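You operate a simulated robot arm through the tools that you are given. There is no shell and no other tool.

You are at the controls of a simulated robot arm. One attempt, no reset.

JOB
Slide the blue tub next to the spindle, then thread its three steel rings on.
Fine: the spindle on table five.
Where things are to end (x, y in the base frame): blue tub within 50 mm of [160, 760].

The check looks at the end state, three seconds after you hand in, the way a careful person would. Anything else that was tipped, shoved, dropped, spilled or broken makes it a failure.

ROBOT AND FRAMES
A 7-joint arm with a two-finger parallel gripper, fixed in place. Base frame: the origin is at the foot of the arm, x ahead of it, y to its left, z up; the work surface is at about z = 860. Units: mm, degrees, N and s.
Its first joint turns from -149.0 to 149.0 degrees. Payload 3.43 kg.
The TCP is the grasp point between the finger pads, 30 mm short of the fingertips. In the tool frame z runs along the fingers and y along their closing line. Largest opening 94 mm; finger width 28, thickness 10; the body of the gripper, 50 by 96 mm, starts 55 mm behind the TCP.
Orientation is that of the tool frame in the base frame, as a unit quaternion [x, y, z, w]. With the fingers straight down and closing along the base's y, the tool's x points along the base's -x, its y along +y and its z along -z.

CONTROLS
- The arm moves only by the tool jog_arm. Its argument "motion" is a list of rows, each an object of numbers (a shift or turn left out is 0, a gripper value left out holds the last): "wx", "wy", "wz": the turn, a rotation vector about the tool's x, y, z in units of 8 degrees (1.0 is 8 degrees); "tx", "ty", "tz": the shift along the tool's x, y, z in units of 40 mm (1.0 is 40 mm); "fingers": the gripper command, from -1 (fully open) to 1 (shut), values between in proportion. In form: [{"wx": .., "wy": .., "wz": .., "tx": .., "ty": .., "tz": .., "fingers": ..}, ...]. A call has 1 to 20 rows; each row shifts and turns the commanded pose from where the row before left it, along the tool's axes as they then stand. A call with a number of a shift or a turn outside -1 to 1 is refused whole. Each row takes 0.2 s and may step no farther than 50 mm and 8.6 degrees from the row before; otherwise, or with a gripper value out of range, the whole call is refused. A pose out of reach is approached as far as the arm can. The call stops where the force on the tool passes 40 N (or 10 N more than at its start, if that is more) or the arm is blocked; 0.2 s more then pass. Each finger travels about 45 mm/s and halts on what it meets, pressing with about 45 N; the grip force reading is that of the motor and also rises with nothing between the fingers. The clock runs only during rows and for 0.2 s after the last one: add rows that do not move to give the fingers time. The reply holds the time, the measured pose of the TCP, the force on the tool along the base axes, the opening and the grip force, in the units named above and with some noise, with the torque about the TCP (base axes, N m) and any sound that the robot's microphone picked up, and new pictures: "views" is both (left out), scene, wrist or none.
- Cameras (640 x 400 px; columns grow to the right, rows downward): "scene" is fixed at [393.8, 509.5, 1460.7]; the picture's right is [0.93, 0.38, 0.00], its down [0.21, -0.50, -0.84] and it looks along [-0.32, 0.78, -0.54] (base axes); focal length 331 px, centre (320, 200). "wrist" rides on the gripper at [76, 14, -103] in the tool frame; the picture's right is [-0.18, 0.98, 0.00], its down [-0.75, -0.14, -0.64] and it looks along [-0.63, -0.12, 0.77] (tool axes); focal length 243 px, centre (320, 200). There is no depth. A picture from a camera that has moved, and an enlarged one, comes with that camera's place and axes in the base frame and with its lens. The place of the scene camera against the robot may be out by one fixed shift of up to 18 mm in any direction.
- zoom(camera, box): a new picture of the part [left, top, right, bottom] of that camera's present view, enlarged. The clock stands still meanwhile.
- sign_off(): hands the job in; it is judged then, once.

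Nothing tells you positions but the pictures and the camera data. Unless the task says otherwise, let go and move clear before handing in.

The tools are called after "Emit:" by a JSON object that holds its "op" and its "data". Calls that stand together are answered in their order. jog_arm: Moves the arm, as the interface text tells. Its arguments: {"type":"object","properties":{"motion":{"type":"array","items":{"type":"object","properties":{"wx":{"type":"number"},"wy":{"type":"number"},"wz":{"type":"number"},"tx":{"type":"number"},"ty":{"type":"number"},"tz":{"type":"number"},"fingers":{"type":"number"}}}},"views":{"type":"string","enum":["both","scene","wrist","none"]}},"required":["motion"]} The other tools are called the same way: zoom (camera, box) takes an enlarged picture of a part of a camera's view; sign_off () hands the job in.

At the start:

```text
clock: 0.0
tcp_pos: [177.0, 972.1, 1268.6]
ee_rot: [0.0, 1.0, 0.003, 0.001]
wrist_force: [0.7, 0.0, 0.8]
torque: [0.01, 0.03, 0.05]
grip_width: 93.9
gripper_force: 0.1
```

scene: 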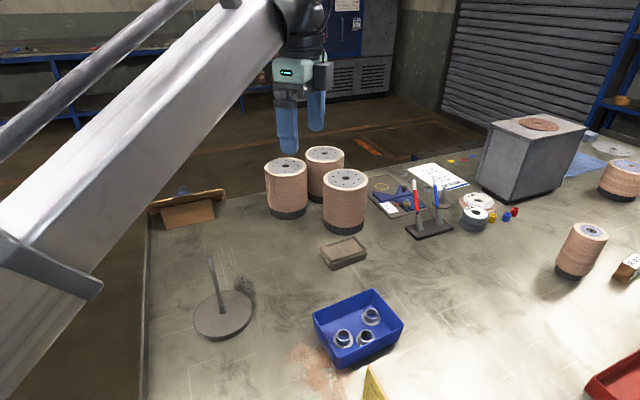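
wrist: 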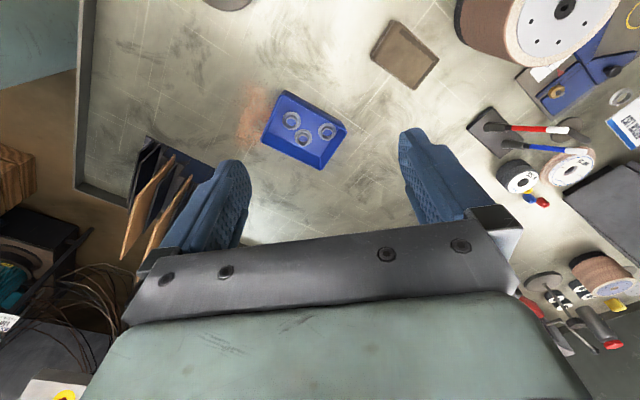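

I see a blue tub holding three rings near (300, 945), and a round-based spindle near (20, 867). I'm zooming in before I move anything.

Emit:
{"op": "zoom", "data": {"camera": "scene", "box": [170, 230, 330, 350]}}

Emit:
{"op": "zoom", "data": {"camera": "scene", "box": [290, 270, 430, 400]}}

Emit:
{"op": "zoom", "data": {"camera": "wrist", "box": [220, 60, 380, 190]}}

Emit:
{"op": "zoom", "data": {"camera": "scene", "box": [350, 150, 640, 331]}}

Emit:
{"op": "zoom", "data": {"camera": "scene", "box": [140, 130, 400, 290]}}

```text
3.33 times, centred on (250, 290) of scene
camera zoom: at [393.8, 509.5, 1460.7], right [0.93, 0.38, 0.0], down [0.21, -0.5, -0.84], along [-0.32, 0.78, -0.54], focal length 1103 px, centre (553, -100)
```

zoom: 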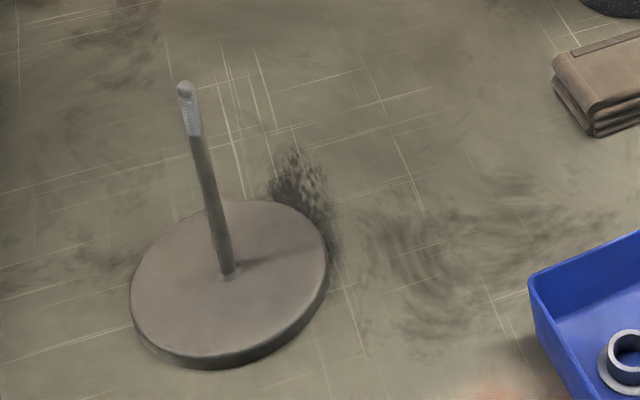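

```text
3.08 times, centred on (360, 335) of scene
camera zoom: at [393.8, 509.5, 1460.7], right [0.93, 0.38, 0.0], down [0.21, -0.5, -0.84], along [-0.32, 0.78, -0.54], focal length 1018 px, centre (197, -215)
```

zoom: 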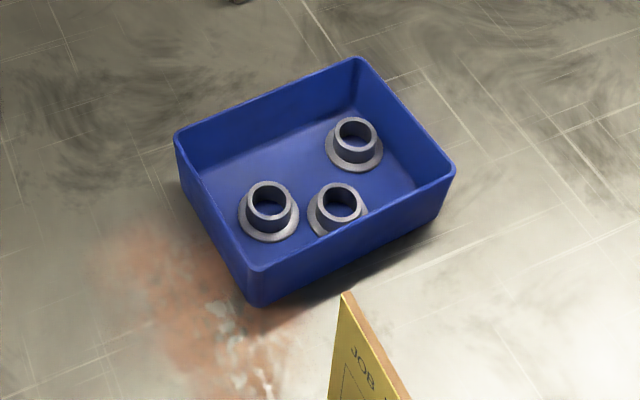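

```text
3.08 times, centred on (300, 125) of wrist
camera zoom: at [99.7, 986.0, 1371.7], right [0.18, 0.98, 0.01], down [0.75, -0.15, 0.64], along [0.63, -0.11, -0.77], focal length 746 px, centre (382, 431)
```

zoom: 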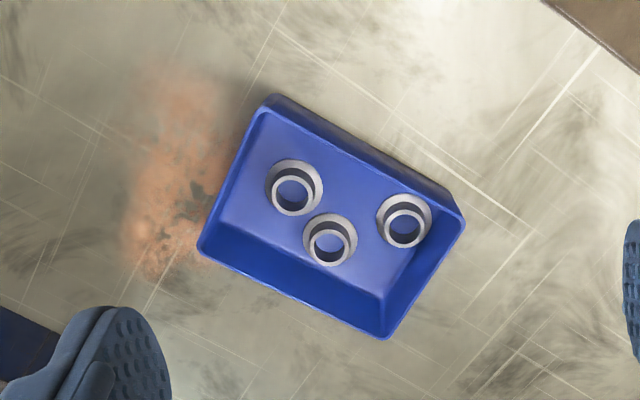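

```text
2.21 times, centred on (495, 240) of scene
camera zoom: at [393.8, 509.5, 1460.7], right [0.93, 0.38, 0.0], down [0.21, -0.5, -0.84], along [-0.32, 0.78, -0.54], focal length 730 px, centre (-66, 111)
```

zoom: 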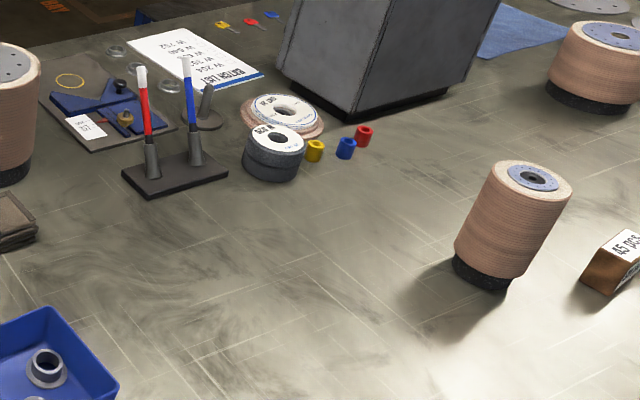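

```text
2.46 times, centred on (270, 210) of scene
camera zoom: at [393.8, 509.5, 1460.7], right [0.93, 0.38, 0.0], down [0.21, -0.5, -0.84], along [-0.32, 0.78, -0.54], focal length 815 px, centre (443, 175)
```

zoom: 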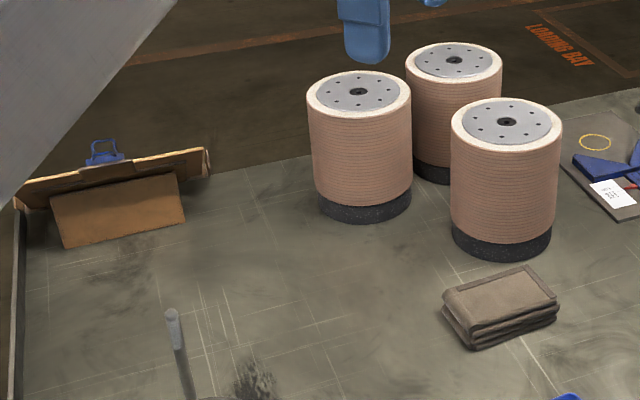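

The spindle's rod stands vertical at about (19, 867), with its top near z 1030. The tub is about 140 x 103 mm, centred near (303, 929), and its long axis points toward the goal. I'll turn the gripper to line up with that axis and look again.

Emit:
{"op": "jog_arm", "data": {"motion": [{"wz": 0.85, "fingers": -1}, {"wz": 0.85}, {"wz": 0.85}, {"wz": 0.85}, {"wz": 0.85}, {"wz": 0.85}, {}], "views": "both"}}

```text
clock: 1.6
tcp_pos: [175.6, 972.0, 1267.0]
ee_rot: [0.349, 0.937, 0.003, 0.0]
wrist_force: [-0.4, -0.2, -0.2]
torque: [0.0, 0.01, 0.02]
grip_width: 94.3
gripper_force: 0.0
camera wrist: at [127.6, 1032.3, 1372.1], right [0.78, 0.62, 0.01], down [0.48, -0.6, 0.64], along [0.4, -0.5, -0.77], focal length 243 px, centre (320, 200)
```

scene: 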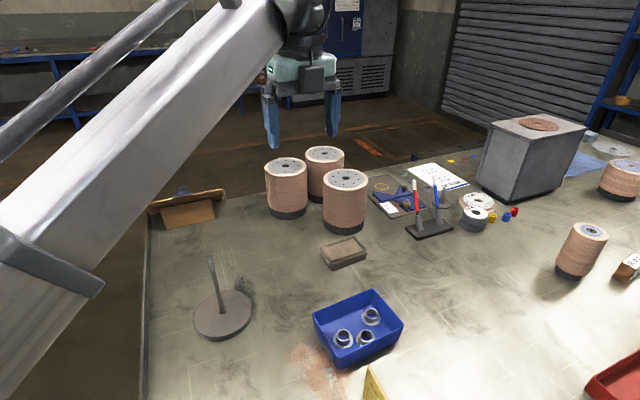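
wrist: 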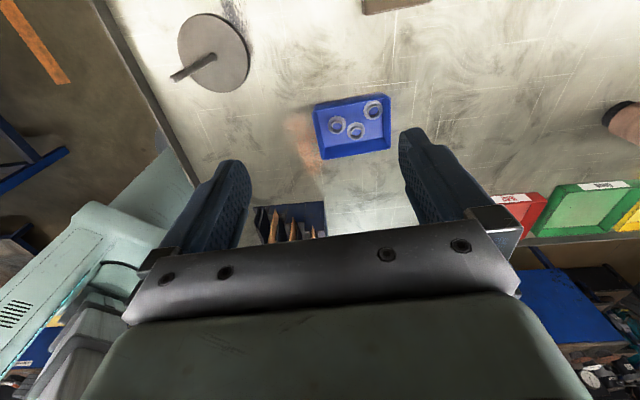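

The folder rack with the JOB card stands near (350, 690), clear of the slide path. Next I'll come down over the tub for a closer look.

Emit:
{"op": "jog_arm", "data": {"motion": [{"tx": -0.533, "ty": -0.21, "tz": 0.78}, {"tx": -0.533, "ty": -0.21, "tz": 0.78}, {"tx": -0.533, "ty": -0.21, "tz": 0.78}, {"tx": -0.533, "ty": -0.21, "tz": 0.78}, {"tx": -0.533, "ty": -0.21, "tz": 0.78}, {"tx": -0.533, "ty": -0.21, "tz": 0.78}, {}, {}], "views": "both"}}

```text
clock: 3.4
tcp_pos: [239.7, 852.8, 1080.2]
ee_rot: [0.349, 0.937, 0.002, -0.001]
wrist_force: [-0.6, -0.2, 0.6]
torque: [-0.03, -0.04, 0.03]
grip_width: 94.0
gripper_force: 0.2
camera wrist: at [191.2, 912.6, 1183.8], right [0.78, 0.62, 0.01], down [0.48, -0.6, 0.64], along [0.4, -0.5, -0.77], focal length 243 px, centre (320, 200)
```

scene: 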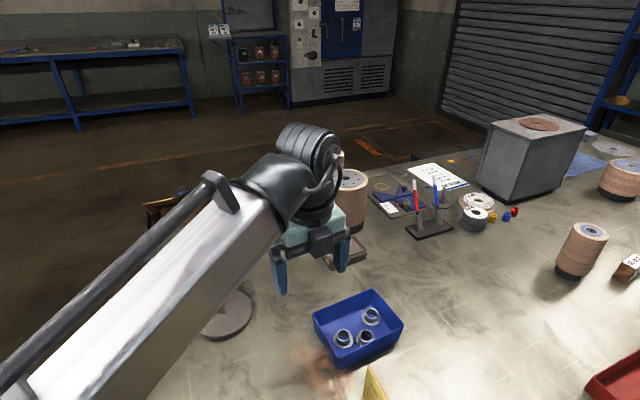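
wrist: 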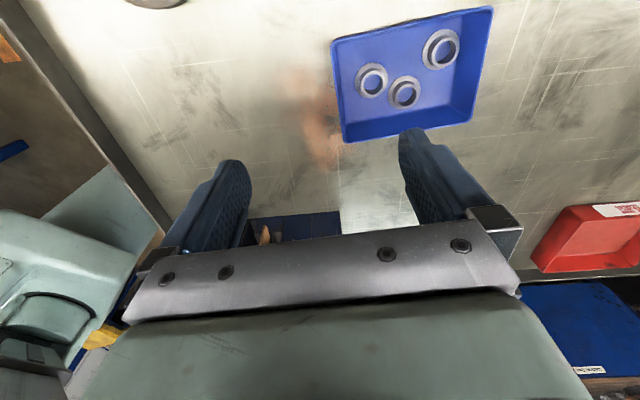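

Emit:
{"op": "zoom", "data": {"camera": "wrist", "box": [310, 0, 510, 160]}}

Emit:
{"op": "zoom", "data": {"camera": "scene", "box": [290, 270, 430, 400]}}

```text
2.50 times, centred on (410, 80) of wrist
camera zoom: at [191.2, 912.6, 1183.8], right [0.78, 0.62, 0.01], down [0.48, -0.6, 0.64], along [0.4, -0.5, -0.77], focal length 606 px, centre (95, 500)
```

zoom: 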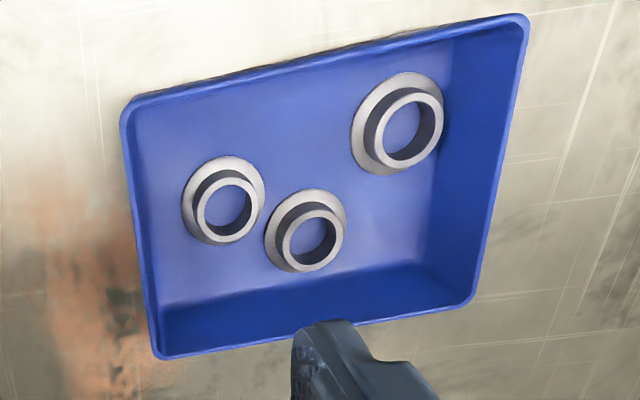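

```text
3.08 times, centred on (360, 335) of scene
camera zoom: at [393.8, 509.5, 1460.7], right [0.93, 0.38, 0.0], down [0.21, -0.5, -0.84], along [-0.32, 0.78, -0.54], focal length 1018 px, centre (197, -215)
```

zoom: 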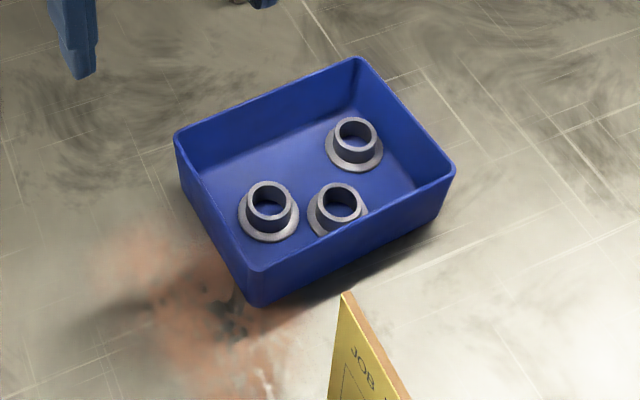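

By the wrist camera the tub's rim is centred near (309, 914). The scene camera reads about (+6, -14) mm off from that. The plan is to pinch the near short wall, off to one side of the closest ring, and drag the tub by it.

Emit:
{"op": "jog_arm", "data": {"motion": [{"tx": -0.228, "ty": 0.133, "tz": 0.72, "fingers": 0.4}, {"tx": -0.228, "ty": 0.133, "tz": 0.72}, {"tx": -0.228, "ty": 0.133, "tz": 0.72}, {"tx": -0.228, "ty": 0.133, "tz": 0.72}, {}, {}], "views": "both"}}

Emit:
{"op": "zoom", "data": {"camera": "wrist", "box": [220, 0, 540, 240]}}

Emit:
{"op": "zoom", "data": {"camera": "scene", "box": [270, 250, 430, 370]}}

```text
clock: 4.8
tcp_pos: [281.7, 845.7, 964.4]
ee_rot: [0.349, 0.937, 0.002, -0.001]
wrist_force: [1.2, -0.7, 0.8]
torque: [-0.02, 0.0, -0.01]
grip_width: 28.2
gripper_force: 0.1
camera wrist: at [233.2, 905.1, 1068.3], right [0.78, 0.62, 0.01], down [0.48, -0.6, 0.64], along [0.4, -0.5, -0.77], focal length 243 px, centre (320, 200)
```

scene: 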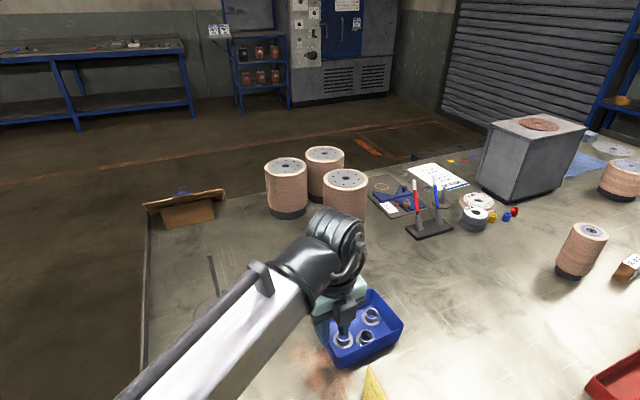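
wrist: 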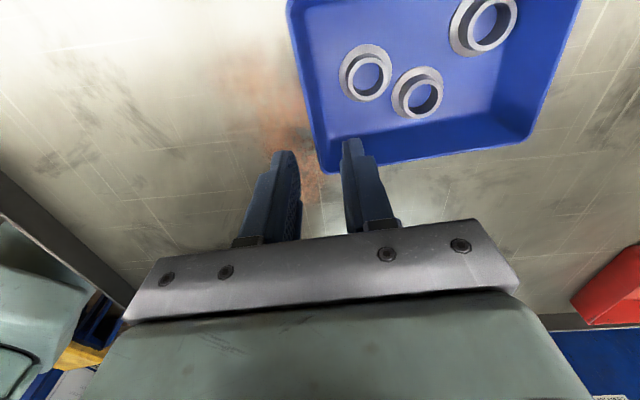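

```text
1.67 times, centred on (380, 120) of wrist
camera zoom: at [233.2, 905.1, 1068.3], right [0.78, 0.62, 0.01], down [0.48, -0.6, 0.64], along [0.4, -0.5, -0.77], focal length 404 px, centre (220, 333)
```

zoom: 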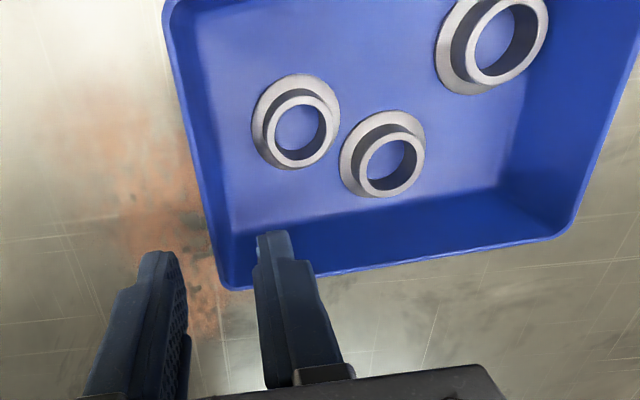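

```text
3.33 times, centred on (350, 310) of scene
camera zoom: at [393.8, 509.5, 1460.7], right [0.93, 0.38, 0.0], down [0.21, -0.5, -0.84], along [-0.32, 0.78, -0.54], focal length 1103 px, centre (220, -167)
```

zoom: 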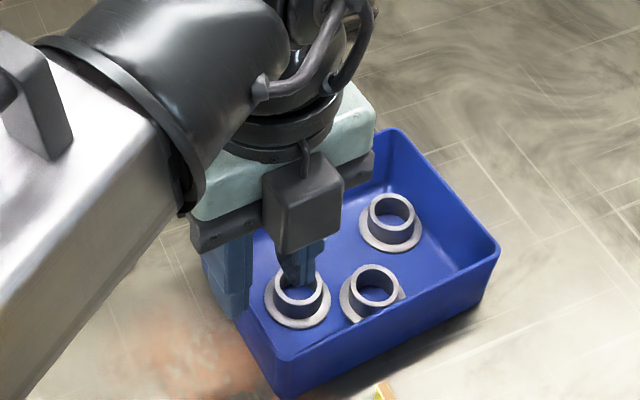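

The fingers straddle the near wall with a few mm to spare on each side. I'll lower them over the rim, check, and then close.

Emit:
{"op": "jog_arm", "data": {"motion": [{"tz": 0.42}, {"tz": 0.42}, {"tz": 0.42}, {}], "views": "both"}}

Emit:
{"op": "zoom", "data": {"camera": "wrist", "box": [220, 0, 540, 240]}}

```text
clock: 5.8
tcp_pos: [282.6, 844.3, 914.7]
ee_rot: [0.348, 0.938, 0.002, -0.001]
wrist_force: [-0.3, 0.3, 0.3]
torque: [-0.01, 0.0, 0.03]
grip_width: 28.3
gripper_force: 0.1
camera wrist: at [232.5, 905.2, 1018.3], right [0.78, 0.62, 0.01], down [0.48, -0.6, 0.64], along [0.4, -0.5, -0.77], focal length 243 px, centre (320, 200)
```

scene: 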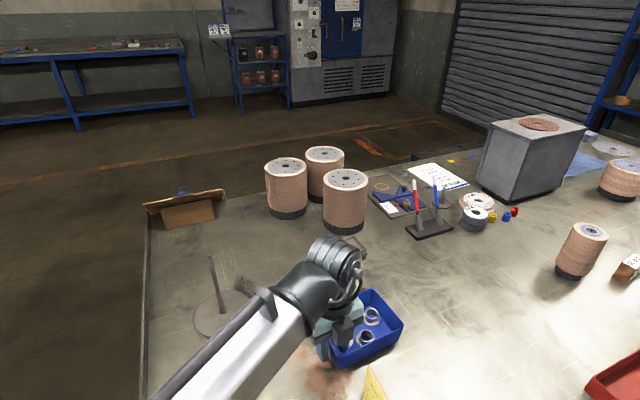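
wrist: 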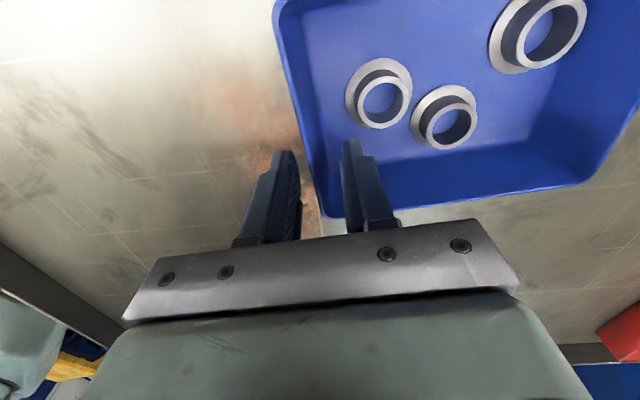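

```text
1.67 times, centred on (380, 120) of wrist
camera zoom: at [232.5, 905.2, 1018.3], right [0.78, 0.62, 0.01], down [0.48, -0.6, 0.64], along [0.4, -0.5, -0.77], focal length 404 px, centre (220, 333)
```

zoom: 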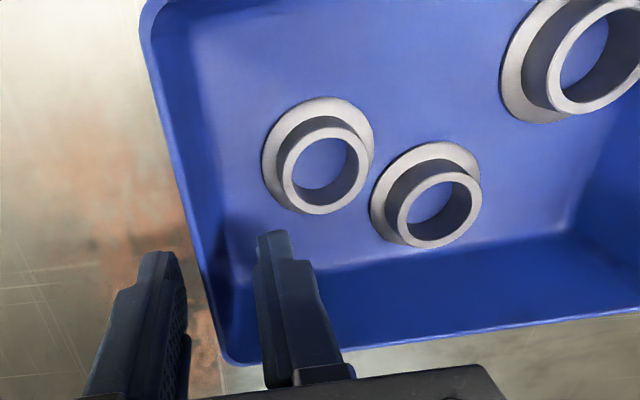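

The wall sits between the fingers and the rings are clear, so I'm closing on it.

Emit:
{"op": "jog_arm", "data": {"motion": [{"fingers": 1}, {}, {}, {}], "views": "wrist"}}

```text
clock: 6.8
tcp_pos: [281.5, 845.2, 914.7]
ee_rot: [0.349, 0.937, 0.004, -0.001]
wrist_force: [-0.5, 1.4, 6.5]
torque: [0.71, -0.62, 0.25]
grip_width: 3.6
gripper_force: 37.9
camera wrist: at [232.5, 905.2, 1019.0], right [0.78, 0.62, 0.01], down [0.48, -0.6, 0.64], along [0.4, -0.5, -0.77], focal length 243 px, centre (320, 200)
```

wrist: 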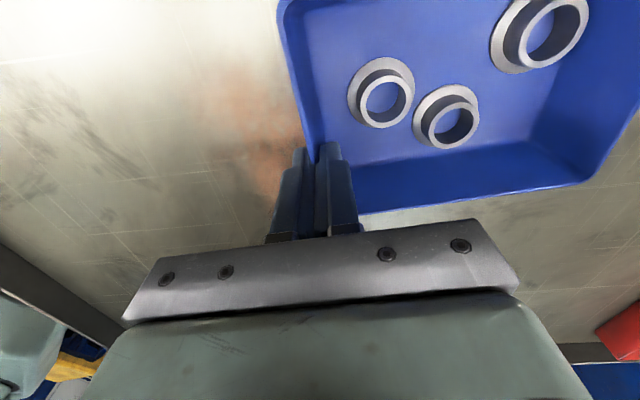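

I have the wall gripped at 3.6 mm. Now I'm dragging the tub slowly along its long axis to the target.

Emit:
{"op": "jog_arm", "data": {"motion": [{"ty": -0.1}, {"ty": -0.2, "tx": 0.01}, {"ty": -0.3, "tx": 0.02}, {"ty": -0.3, "tx": 0.02}, {"ty": -0.3, "tx": 0.02}, {"ty": -0.3, "tx": 0.02}, {"ty": -0.2, "tx": 0.01}, {}], "views": "both"}}

```text
clock: 8.6
tcp_pos: [234.3, 796.7, 914.9]
ee_rot: [0.349, 0.937, 0.004, 0.0]
wrist_force: [3.6, 1.7, 10.1]
torque: [0.69, -0.69, 0.01]
grip_width: 3.5
gripper_force: 38.1
camera wrist: at [185.7, 856.0, 1018.5], right [0.78, 0.62, 0.01], down [0.48, -0.6, 0.64], along [0.4, -0.5, -0.77], focal length 243 px, centre (320, 200)
```

scene: 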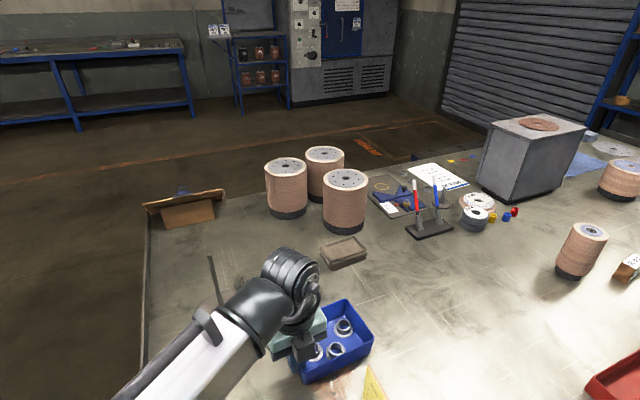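
wrist: 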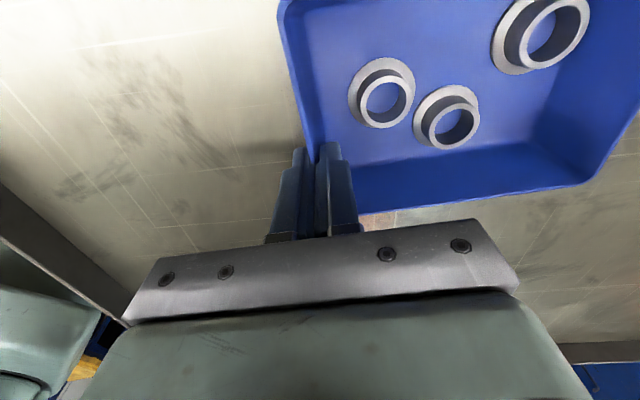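

The drag is smooth and the rings haven't moved inside the tub. I'll finish the slide.

Emit:
{"op": "jog_arm", "data": {"motion": [{"ty": -0.1}, {"ty": -0.2, "tx": 0.01}, {"ty": -0.3, "tx": 0.02}, {"ty": -0.32, "tx": 0.02}, {"ty": -0.32, "tx": 0.02}, {"ty": -0.32, "tx": 0.02}, {"ty": -0.32, "tx": 0.02}, {"ty": -0.32, "tx": 0.02}, {"ty": -0.32, "tx": 0.02}, {"ty": -0.32, "tx": 0.02}, {"ty": -0.32, "tx": 0.02}, {"ty": -0.3, "tx": 0.02}, {"ty": -0.2, "tx": 0.01}, {}], "views": "both"}}

```text
clock: 11.4
tcp_pos: [136.3, 693.5, 914.1]
ee_rot: [0.348, 0.937, 0.005, 0.0]
wrist_force: [-0.3, -3.3, 9.6]
torque: [0.57, -0.7, -0.1]
grip_width: 3.4
gripper_force: 37.8
stopped in row 13: the force on the tool passed its limit at 41 N (the readings are from after the stop); the commanded pose is now the measured one
camera wrist: at [86.1, 753.7, 1018.5], right [0.78, 0.62, 0.01], down [0.48, -0.61, 0.64], along [0.4, -0.49, -0.77], focal length 243 px, centre (320, 200)
```

scene: 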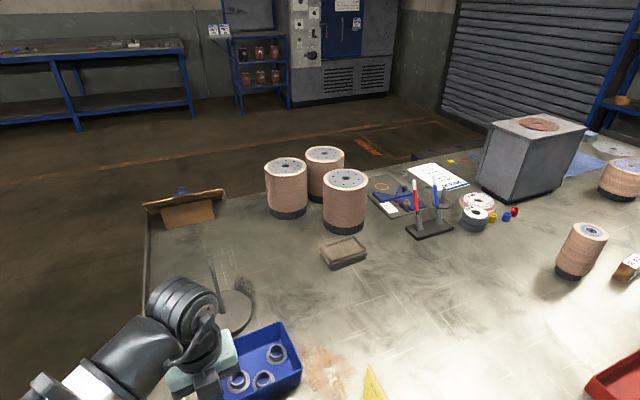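
wrist: 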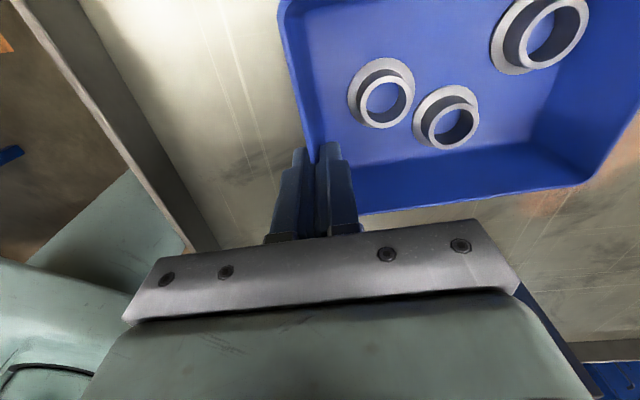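

The tub is now near (164, 762), inside tolerance. The last row tripped the force limit, so I'm checking for any unintended contact.

Emit:
{"op": "zoom", "data": {"camera": "scene", "box": [150, 230, 350, 400]}}

Emit:
{"op": "zoom", "data": {"camera": "wrist", "box": [160, 60, 480, 260]}}

```text
2.35 times, centred on (250, 315) of scene
camera zoom: at [393.8, 509.5, 1460.7], right [0.93, 0.38, 0.0], down [0.21, -0.5, -0.84], along [-0.32, 0.78, -0.54], focal length 779 px, centre (485, -71)
```

zoom: 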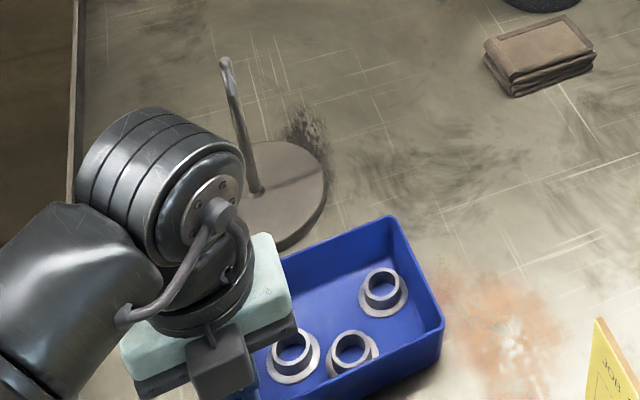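

```text
2.00 times, centred on (320, 160) of wrist
camera zoom: at [86.1, 753.7, 1018.5], right [0.78, 0.62, 0.01], down [0.48, -0.61, 0.64], along [0.4, -0.49, -0.77], focal length 485 px, centre (320, 280)
```

zoom: 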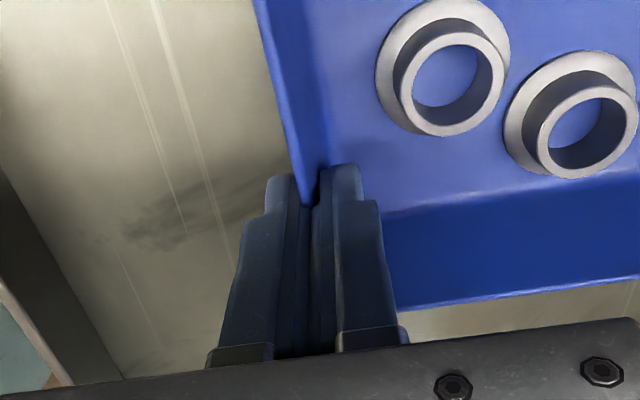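

The spindle hasn't shifted in the picture and the tub looks fine, so the force spike was most likely transient. I'll release gently and lift straight up.

Emit:
{"op": "jog_arm", "data": {"motion": [{"fingers": 0.4}, {}, {}, {"tz": -0.3}, {"tz": -0.6}, {"tz": -0.8}, {"tz": -0.8}, {"tz": -0.8}, {}], "views": "both"}}

Emit:
{"op": "zoom", "data": {"camera": "wrist", "box": [300, 0, 540, 180]}}

Emit:
{"op": "zoom", "data": {"camera": "scene", "box": [150, 230, 350, 400]}}

```text
clock: 13.4
tcp_pos: [135.1, 694.2, 1046.4]
ee_rot: [0.348, 0.937, 0.004, -0.001]
wrist_force: [-0.4, 0.3, -0.4]
torque: [-0.01, -0.01, 0.01]
grip_width: 28.3
gripper_force: 0.1
camera wrist: at [86.5, 753.4, 1149.9], right [0.78, 0.62, 0.01], down [0.48, -0.6, 0.64], along [0.4, -0.5, -0.77], focal length 243 px, centre (320, 200)
```

scene: 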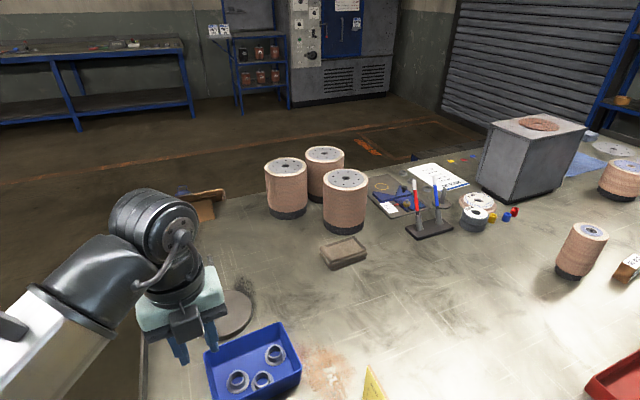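
wrist: 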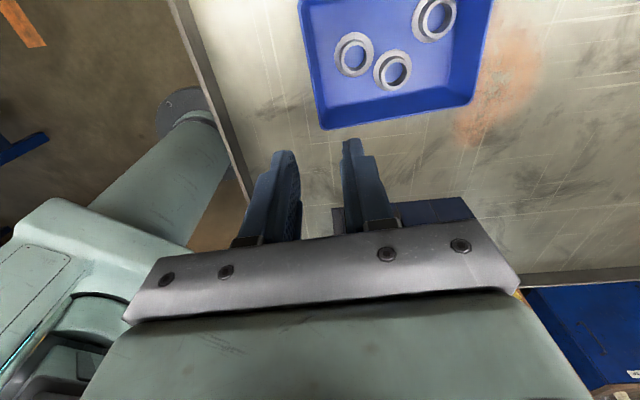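

```text
2.22 times, centred on (420, 90) of wrist
camera zoom: at [86.5, 753.4, 1149.9], right [0.78, 0.62, 0.01], down [0.48, -0.6, 0.64], along [0.4, -0.5, -0.77], focal length 539 px, centre (98, 444)
```

zoom: 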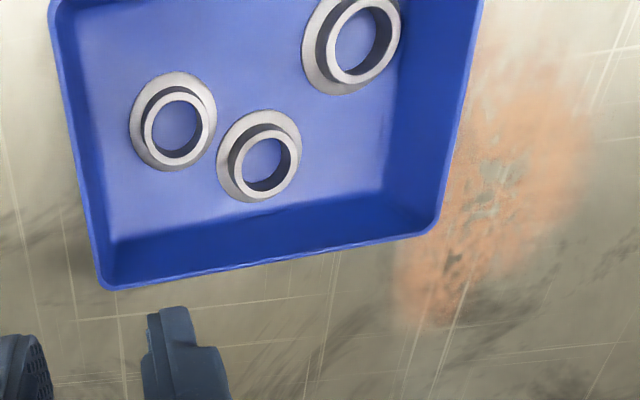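

```text
2.35 times, centred on (250, 315) of scene
camera zoom: at [393.8, 509.5, 1460.7], right [0.93, 0.38, 0.0], down [0.21, -0.5, -0.84], along [-0.32, 0.78, -0.54], focal length 779 px, centre (485, -71)
```

zoom: 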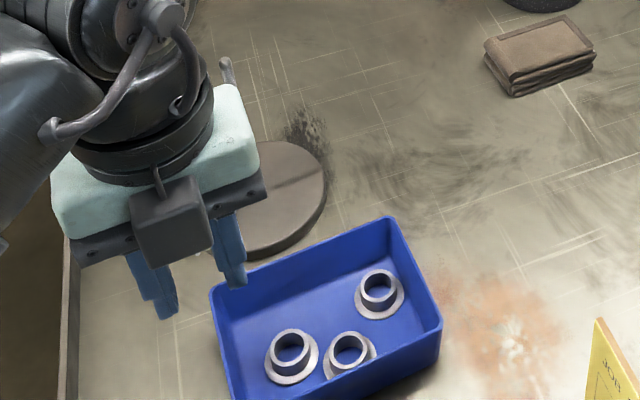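

The tub sits cleanly at about (163, 763) with the rings undisturbed. I'm measuring the rings closely to plan the grasps.

Emit:
{"op": "zoom", "data": {"camera": "wrist", "box": [325, 20, 421, 100]}}

Emit:
{"op": "zoom", "data": {"camera": "wrist", "box": [400, 0, 496, 60]}}

Emit:
{"op": "zoom", "data": {"camera": "scene", "box": [200, 320, 310, 400]}}

```text
5.00 times, centred on (373, 60) of wrist
camera zoom: at [86.5, 753.4, 1149.9], right [0.78, 0.62, 0.01], down [0.48, -0.6, 0.64], along [0.4, -0.5, -0.77], focal length 1213 px, centre (55, 900)
```

zoom: 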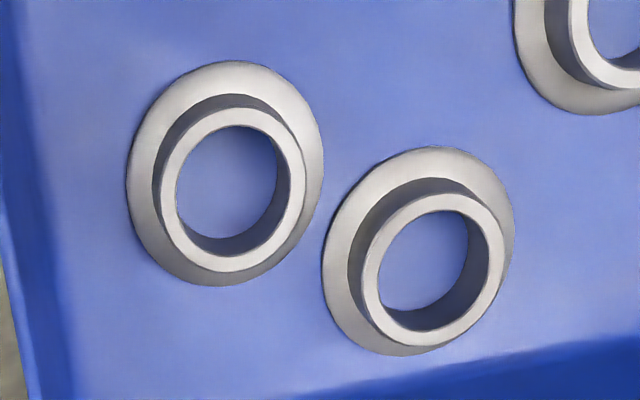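

```text
6.67 times, centred on (448, 30) of wrist
camera zoom: at [86.5, 753.4, 1149.9], right [0.78, 0.62, 0.01], down [0.48, -0.6, 0.64], along [0.4, -0.5, -0.77], focal length 1618 px, centre (-533, 1333)
```

zoom: 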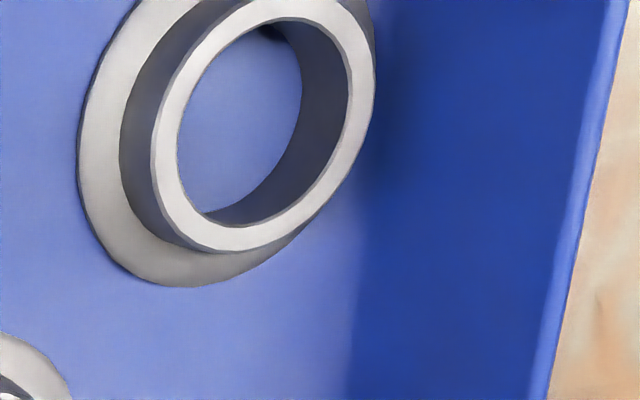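

```text
5.00 times, centred on (255, 360) of scene
camera zoom: at [393.8, 509.5, 1460.7], right [0.93, 0.38, 0.0], down [0.21, -0.5, -0.84], along [-0.32, 0.78, -0.54], focal length 1655 px, centre (645, -600)
```

zoom: 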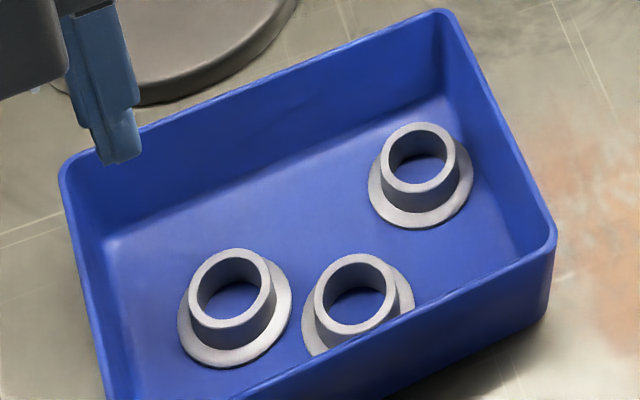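

I place the rings at about (141, 742), (181, 756) and (176, 809), with collars about 28 mm across and collar tops near z 885. For ring 1 I'll turn the gripper so the fingers clear both ring 3 and the wall.

Emit:
{"op": "jog_arm", "data": {"motion": [{"wz": -0.98, "fingers": 0.15}, {"wz": -0.98}, {"wz": -0.99}, {"wz": -0.99}, {"wz": -0.99}, {"wz": -0.99}, {"wz": -0.98}, {"tx": -0.14, "ty": 0.37, "tz": 0.54}, {"tx": -0.14, "ty": 0.37, "tz": 0.54}, {"tx": -0.145, "ty": 0.377, "tz": 0.54}, {"tz": 0.54}, {}, {}], "views": "both"}}

Emit:
{"op": "zoom", "data": {"camera": "wrist", "box": [200, 0, 520, 240]}}

```text
clock: 16.2
tcp_pos: [140.9, 742.2, 958.8]
ee_rot: [-0.125, 0.992, 0.005, 0.002]
wrist_force: [0.4, -0.5, -0.2]
torque: [-0.03, 0.0, 0.01]
grip_width: 40.2
gripper_force: 0.1
camera wrist: at [63.0, 735.8, 1062.5], right [-0.07, 1.0, 0.01], down [0.76, 0.05, 0.64], along [0.64, 0.05, -0.77], focal length 243 px, centre (320, 200)
```

scene: 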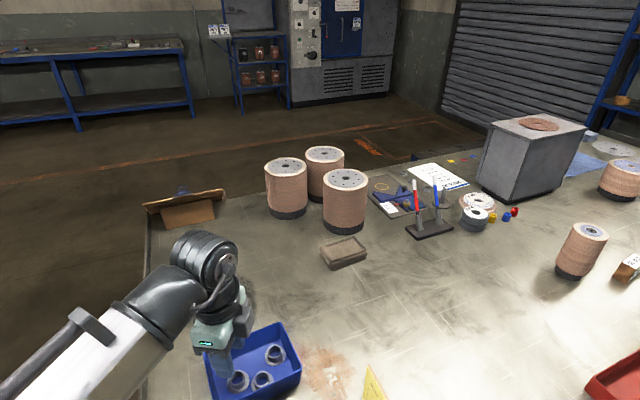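
wrist: 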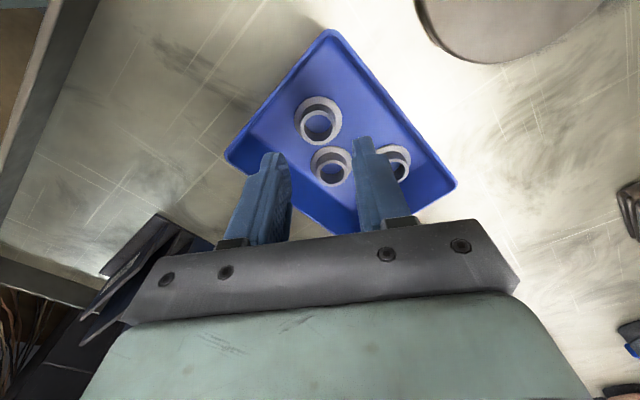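

```text
1.67 times, centred on (360, 120) of wrist
camera zoom: at [63.0, 735.8, 1062.5], right [-0.07, 1.0, 0.01], down [0.76, 0.05, 0.64], along [0.64, 0.05, -0.77], focal length 404 px, centre (253, 333)
```

zoom: 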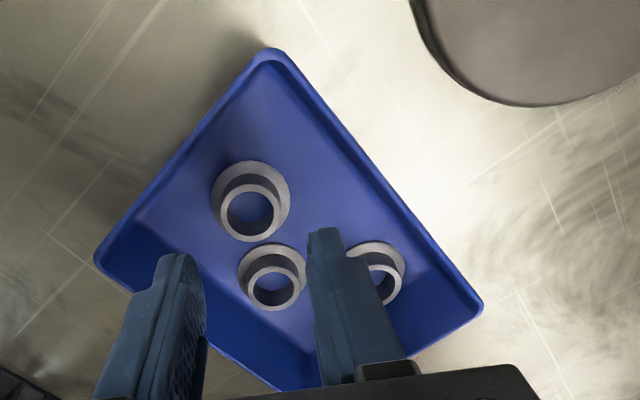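

The new view puts ring 1 at (140, 741), directly between the fingers. I'm lowering onto its collar.

Emit:
{"op": "jog_arm", "data": {"motion": [{"tz": 0.4, "ty": -0.03}, {"tz": 0.4}, {"tz": 0.4}, {"tz": 0.2}, {}], "views": "both"}}

Emit:
{"op": "zoom", "data": {"camera": "wrist", "box": [200, 60, 440, 240]}}

Emit:
{"op": "zoom", "data": {"camera": "scene", "box": [190, 310, 310, 400]}}

```text
clock: 17.4
tcp_pos: [141.0, 740.9, 903.4]
ee_rot: [-0.125, 0.992, 0.003, 0.001]
wrist_force: [0.4, -0.3, 0.6]
torque: [-0.02, -0.02, -0.01]
grip_width: 40.0
gripper_force: 0.1
camera wrist: at [62.2, 734.8, 1006.5], right [-0.07, 1.0, 0.01], down [0.76, 0.05, 0.64], along [0.64, 0.05, -0.77], focal length 243 px, centre (320, 200)
```

scene: 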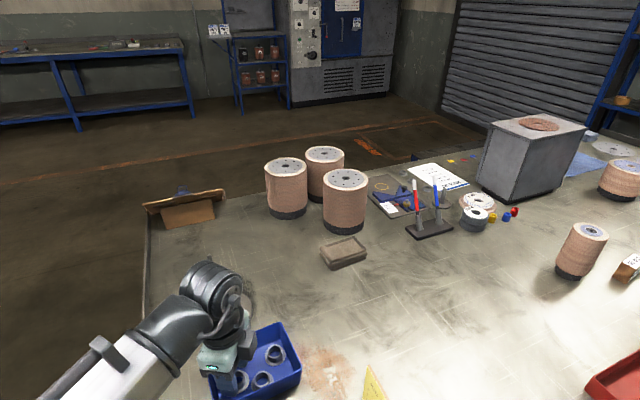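
wrist: 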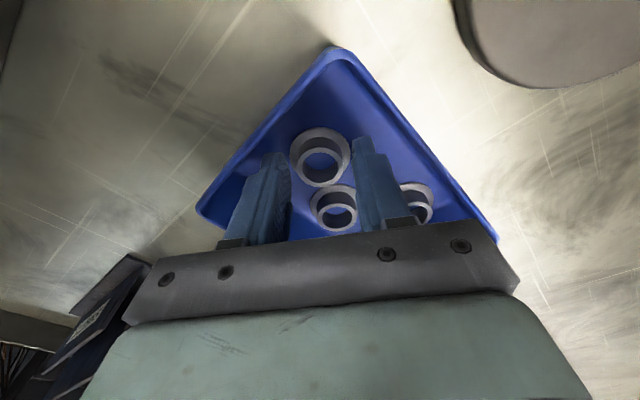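

```text
2.22 times, centred on (320, 150) of wrist
camera zoom: at [62.2, 734.8, 1006.5], right [-0.07, 1.0, 0.01], down [0.76, 0.05, 0.64], along [0.64, 0.05, -0.77], focal length 539 px, centre (320, 311)
```

zoom: 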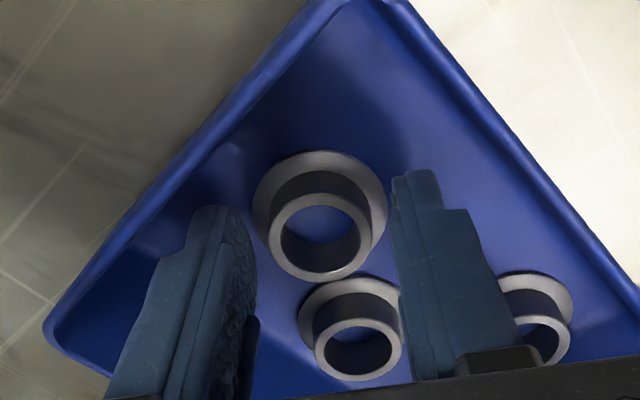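

```text
4.44 times, centred on (250, 355) of scene
camera zoom: at [393.8, 509.5, 1460.7], right [0.93, 0.38, 0.0], down [0.21, -0.5, -0.84], along [-0.32, 0.78, -0.54], focal length 1471 px, centre (631, -489)
```

zoom: 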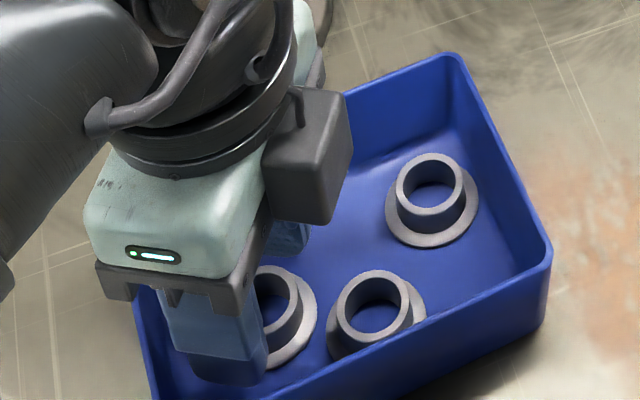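

The collar is centred between the pads with about 11 mm of overlap. I'll go down 2 mm more, close, and lift a little.

Emit:
{"op": "jog_arm", "data": {"motion": [{"tz": 0.06}, {"fingers": 1}, {}, {}, {}], "views": "wrist"}}

```text
clock: 18.6
tcp_pos: [141.5, 740.6, 900.8]
ee_rot: [-0.125, 0.992, 0.004, 0.002]
wrist_force: [0.2, -1.0, 1.2]
torque: [-0.03, 0.0, 0.0]
grip_width: 27.1
gripper_force: 45.1
camera wrist: at [62.5, 734.8, 1004.5], right [-0.07, 1.0, 0.01], down [0.76, 0.05, 0.64], along [0.64, 0.05, -0.77], focal length 243 px, centre (320, 200)
```

wrist: 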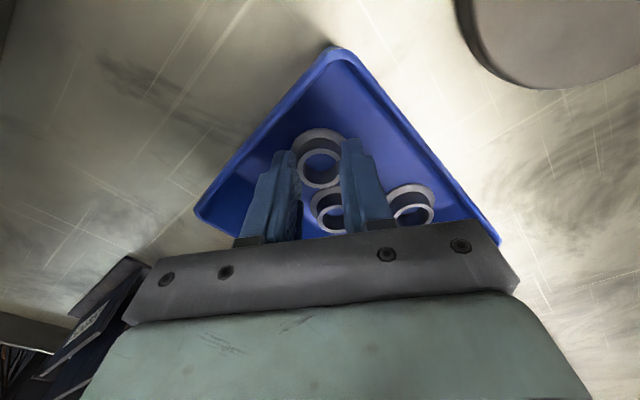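

The grip is solid at 27.1 mm on the collar. I'll lift the ring well above the rod, then move next to the spindle so the wrist camera can locate the rod.

Emit:
{"op": "jog_arm", "data": {"motion": [{"tz": -0.2}, {"tz": -0.4}, {"tz": -0.6}, {"tz": -0.8}, {"tz": -0.8}, {"tz": -0.8}, {"tz": -0.8}, {"tz": -0.8}, {"tx": 0.258, "ty": 0.628}, {"tx": 0.258, "ty": 0.628}, {"tx": 0.258, "ty": 0.628}, {"tx": 0.258, "ty": 0.628}, {"tx": 0.258, "ty": 0.628}, {}], "views": "both"}}

Emit:
{"op": "zoom", "data": {"camera": "wrist", "box": [240, 0, 440, 150]}}

```text
clock: 21.6
tcp_pos: [58.9, 847.7, 1111.2]
ee_rot: [-0.125, 0.992, 0.004, 0.002]
wrist_force: [0.0, -0.1, -0.3]
torque: [0.0, 0.02, -0.02]
grip_width: 27.0
gripper_force: 45.5
camera wrist: at [-18.2, 841.5, 1213.7], right [-0.07, 1.0, 0.01], down [0.76, 0.04, 0.64], along [0.64, 0.05, -0.77], focal length 243 px, centre (320, 200)
```

scene: 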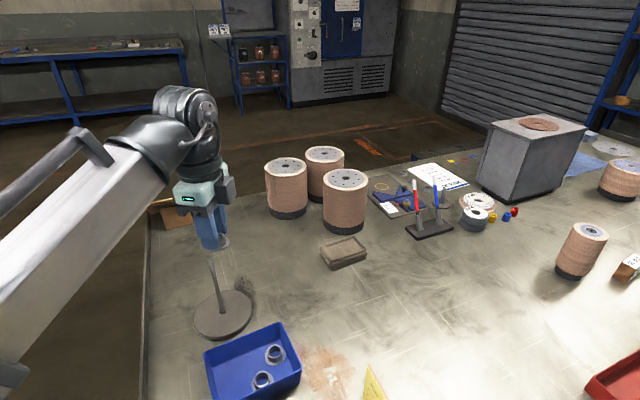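
wrist: 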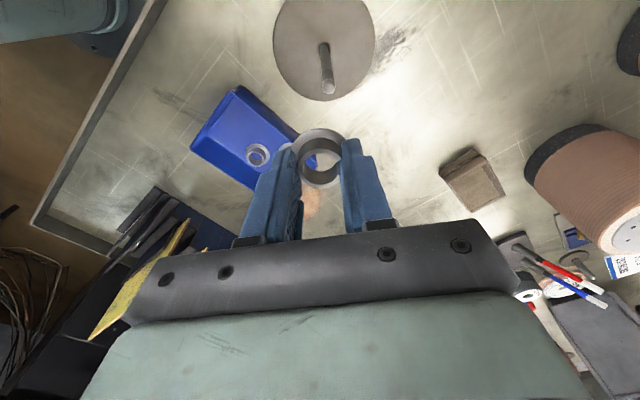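

```text
2.67 times, centred on (340, 75) of wrist
camera zoom: at [-18.2, 841.5, 1213.7], right [-0.07, 1.0, 0.01], down [0.76, 0.04, 0.64], along [0.64, 0.05, -0.77], focal length 647 px, centre (267, 533)
```

zoom: 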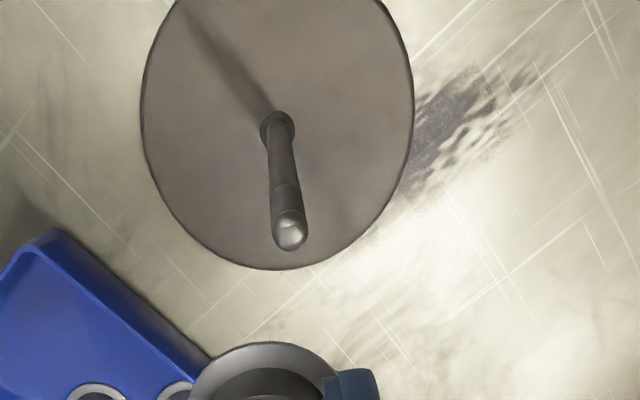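

The rod is at about (30, 851.5) with its tip near z 1032. I'm checking exactly where the ring sits in the grip.

Emit:
{"op": "zoom", "data": {"camera": "wrist", "box": [270, 110, 370, 200]}}

Emit:
{"op": "zoom", "data": {"camera": "scene", "box": [160, 180, 290, 350]}}

```text
4.44 times, centred on (320, 155) of wrist
camera zoom: at [-18.2, 841.5, 1213.7], right [-0.07, 1.0, 0.01], down [0.76, 0.04, 0.64], along [0.64, 0.05, -0.77], focal length 1078 px, centre (320, 400)
```

zoom: 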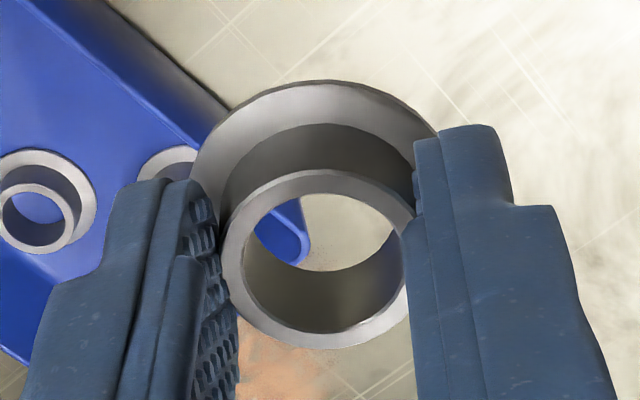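

```text
2.35 times, centred on (225, 265) of scene
camera zoom: at [393.8, 509.5, 1460.7], right [0.93, 0.38, 0.0], down [0.21, -0.5, -0.84], along [-0.32, 0.78, -0.54], focal length 779 px, centre (544, 47)
```

zoom: 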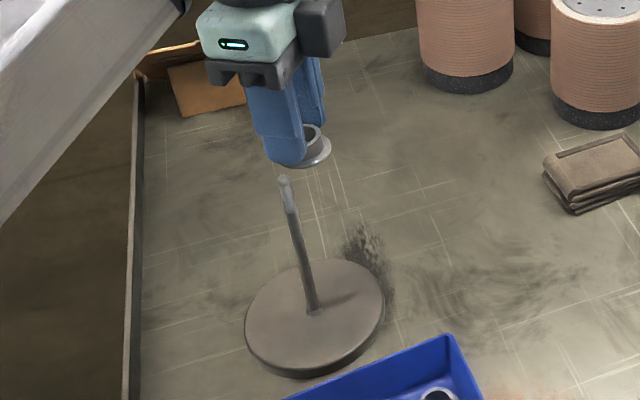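

The ring is centred in the pads within about 1 mm. I'm moving it directly over the rod tip.

Emit:
{"op": "jog_arm", "data": {"motion": [{"tx": 0.325, "ty": 0.14}, {"tx": 0.325, "ty": 0.137}, {"tz": 0.4}, {}, {}], "views": "both"}}

Emit:
{"op": "zoom", "data": {"camera": "wrist", "box": [270, 90, 370, 180]}}

Emit:
{"op": "zoom", "data": {"camera": "scene", "box": [160, 180, 290, 350]}}

```text
clock: 22.8
tcp_pos: [32.7, 851.7, 1094.6]
ee_rot: [-0.124, 0.992, 0.004, 0.002]
wrist_force: [0.3, 0.6, 0.0]
torque: [0.04, -0.02, -0.01]
grip_width: 27.1
gripper_force: 45.4
camera wrist: at [-46.3, 846.1, 1197.4], right [-0.07, 1.0, 0.01], down [0.76, 0.05, 0.64], along [0.64, 0.05, -0.77], focal length 243 px, centre (320, 200)
```

scene: 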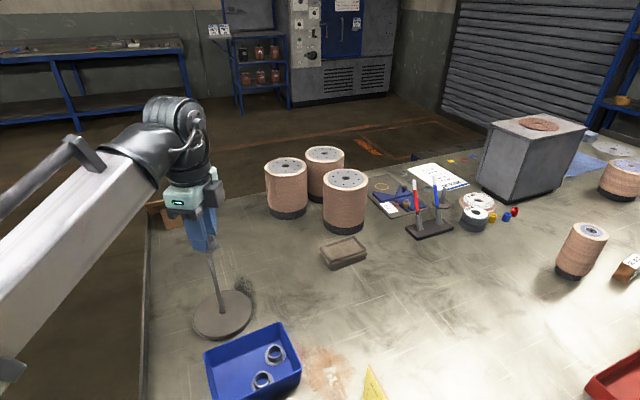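
wrist: 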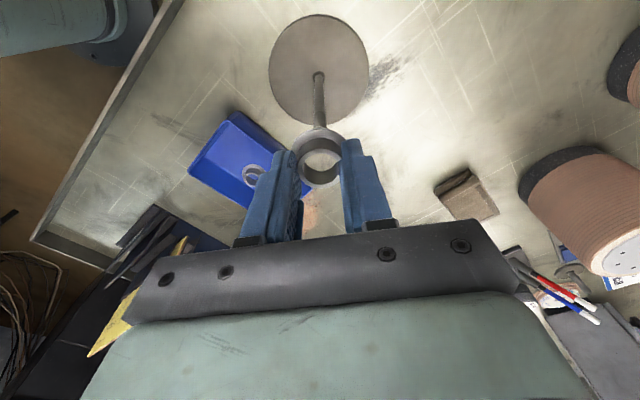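

```text
4.44 times, centred on (320, 135) of wrist
camera zoom: at [-46.3, 846.1, 1197.4], right [-0.07, 1.0, 0.01], down [0.76, 0.05, 0.64], along [0.64, 0.05, -0.77], focal length 1078 px, centre (320, 489)
```

zoom: 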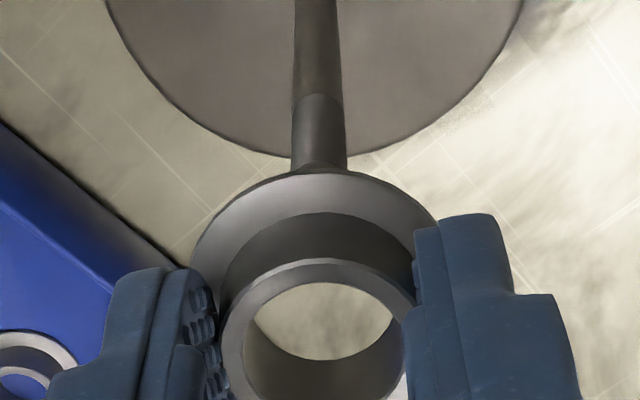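

```text
2.35 times, centred on (225, 265) of scene
camera zoom: at [393.8, 509.5, 1460.7], right [0.93, 0.38, 0.0], down [0.21, -0.5, -0.84], along [-0.32, 0.78, -0.54], focal length 779 px, centre (544, 47)
```

zoom: 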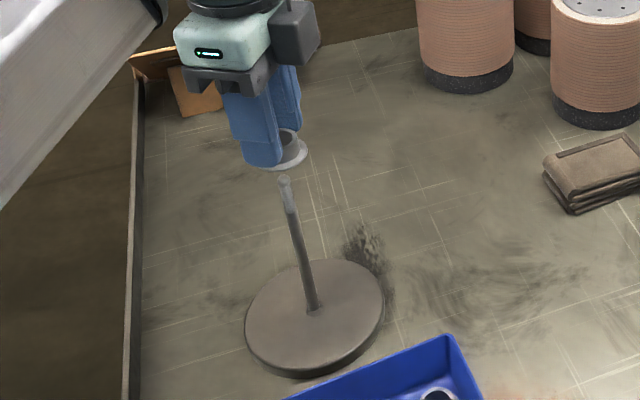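

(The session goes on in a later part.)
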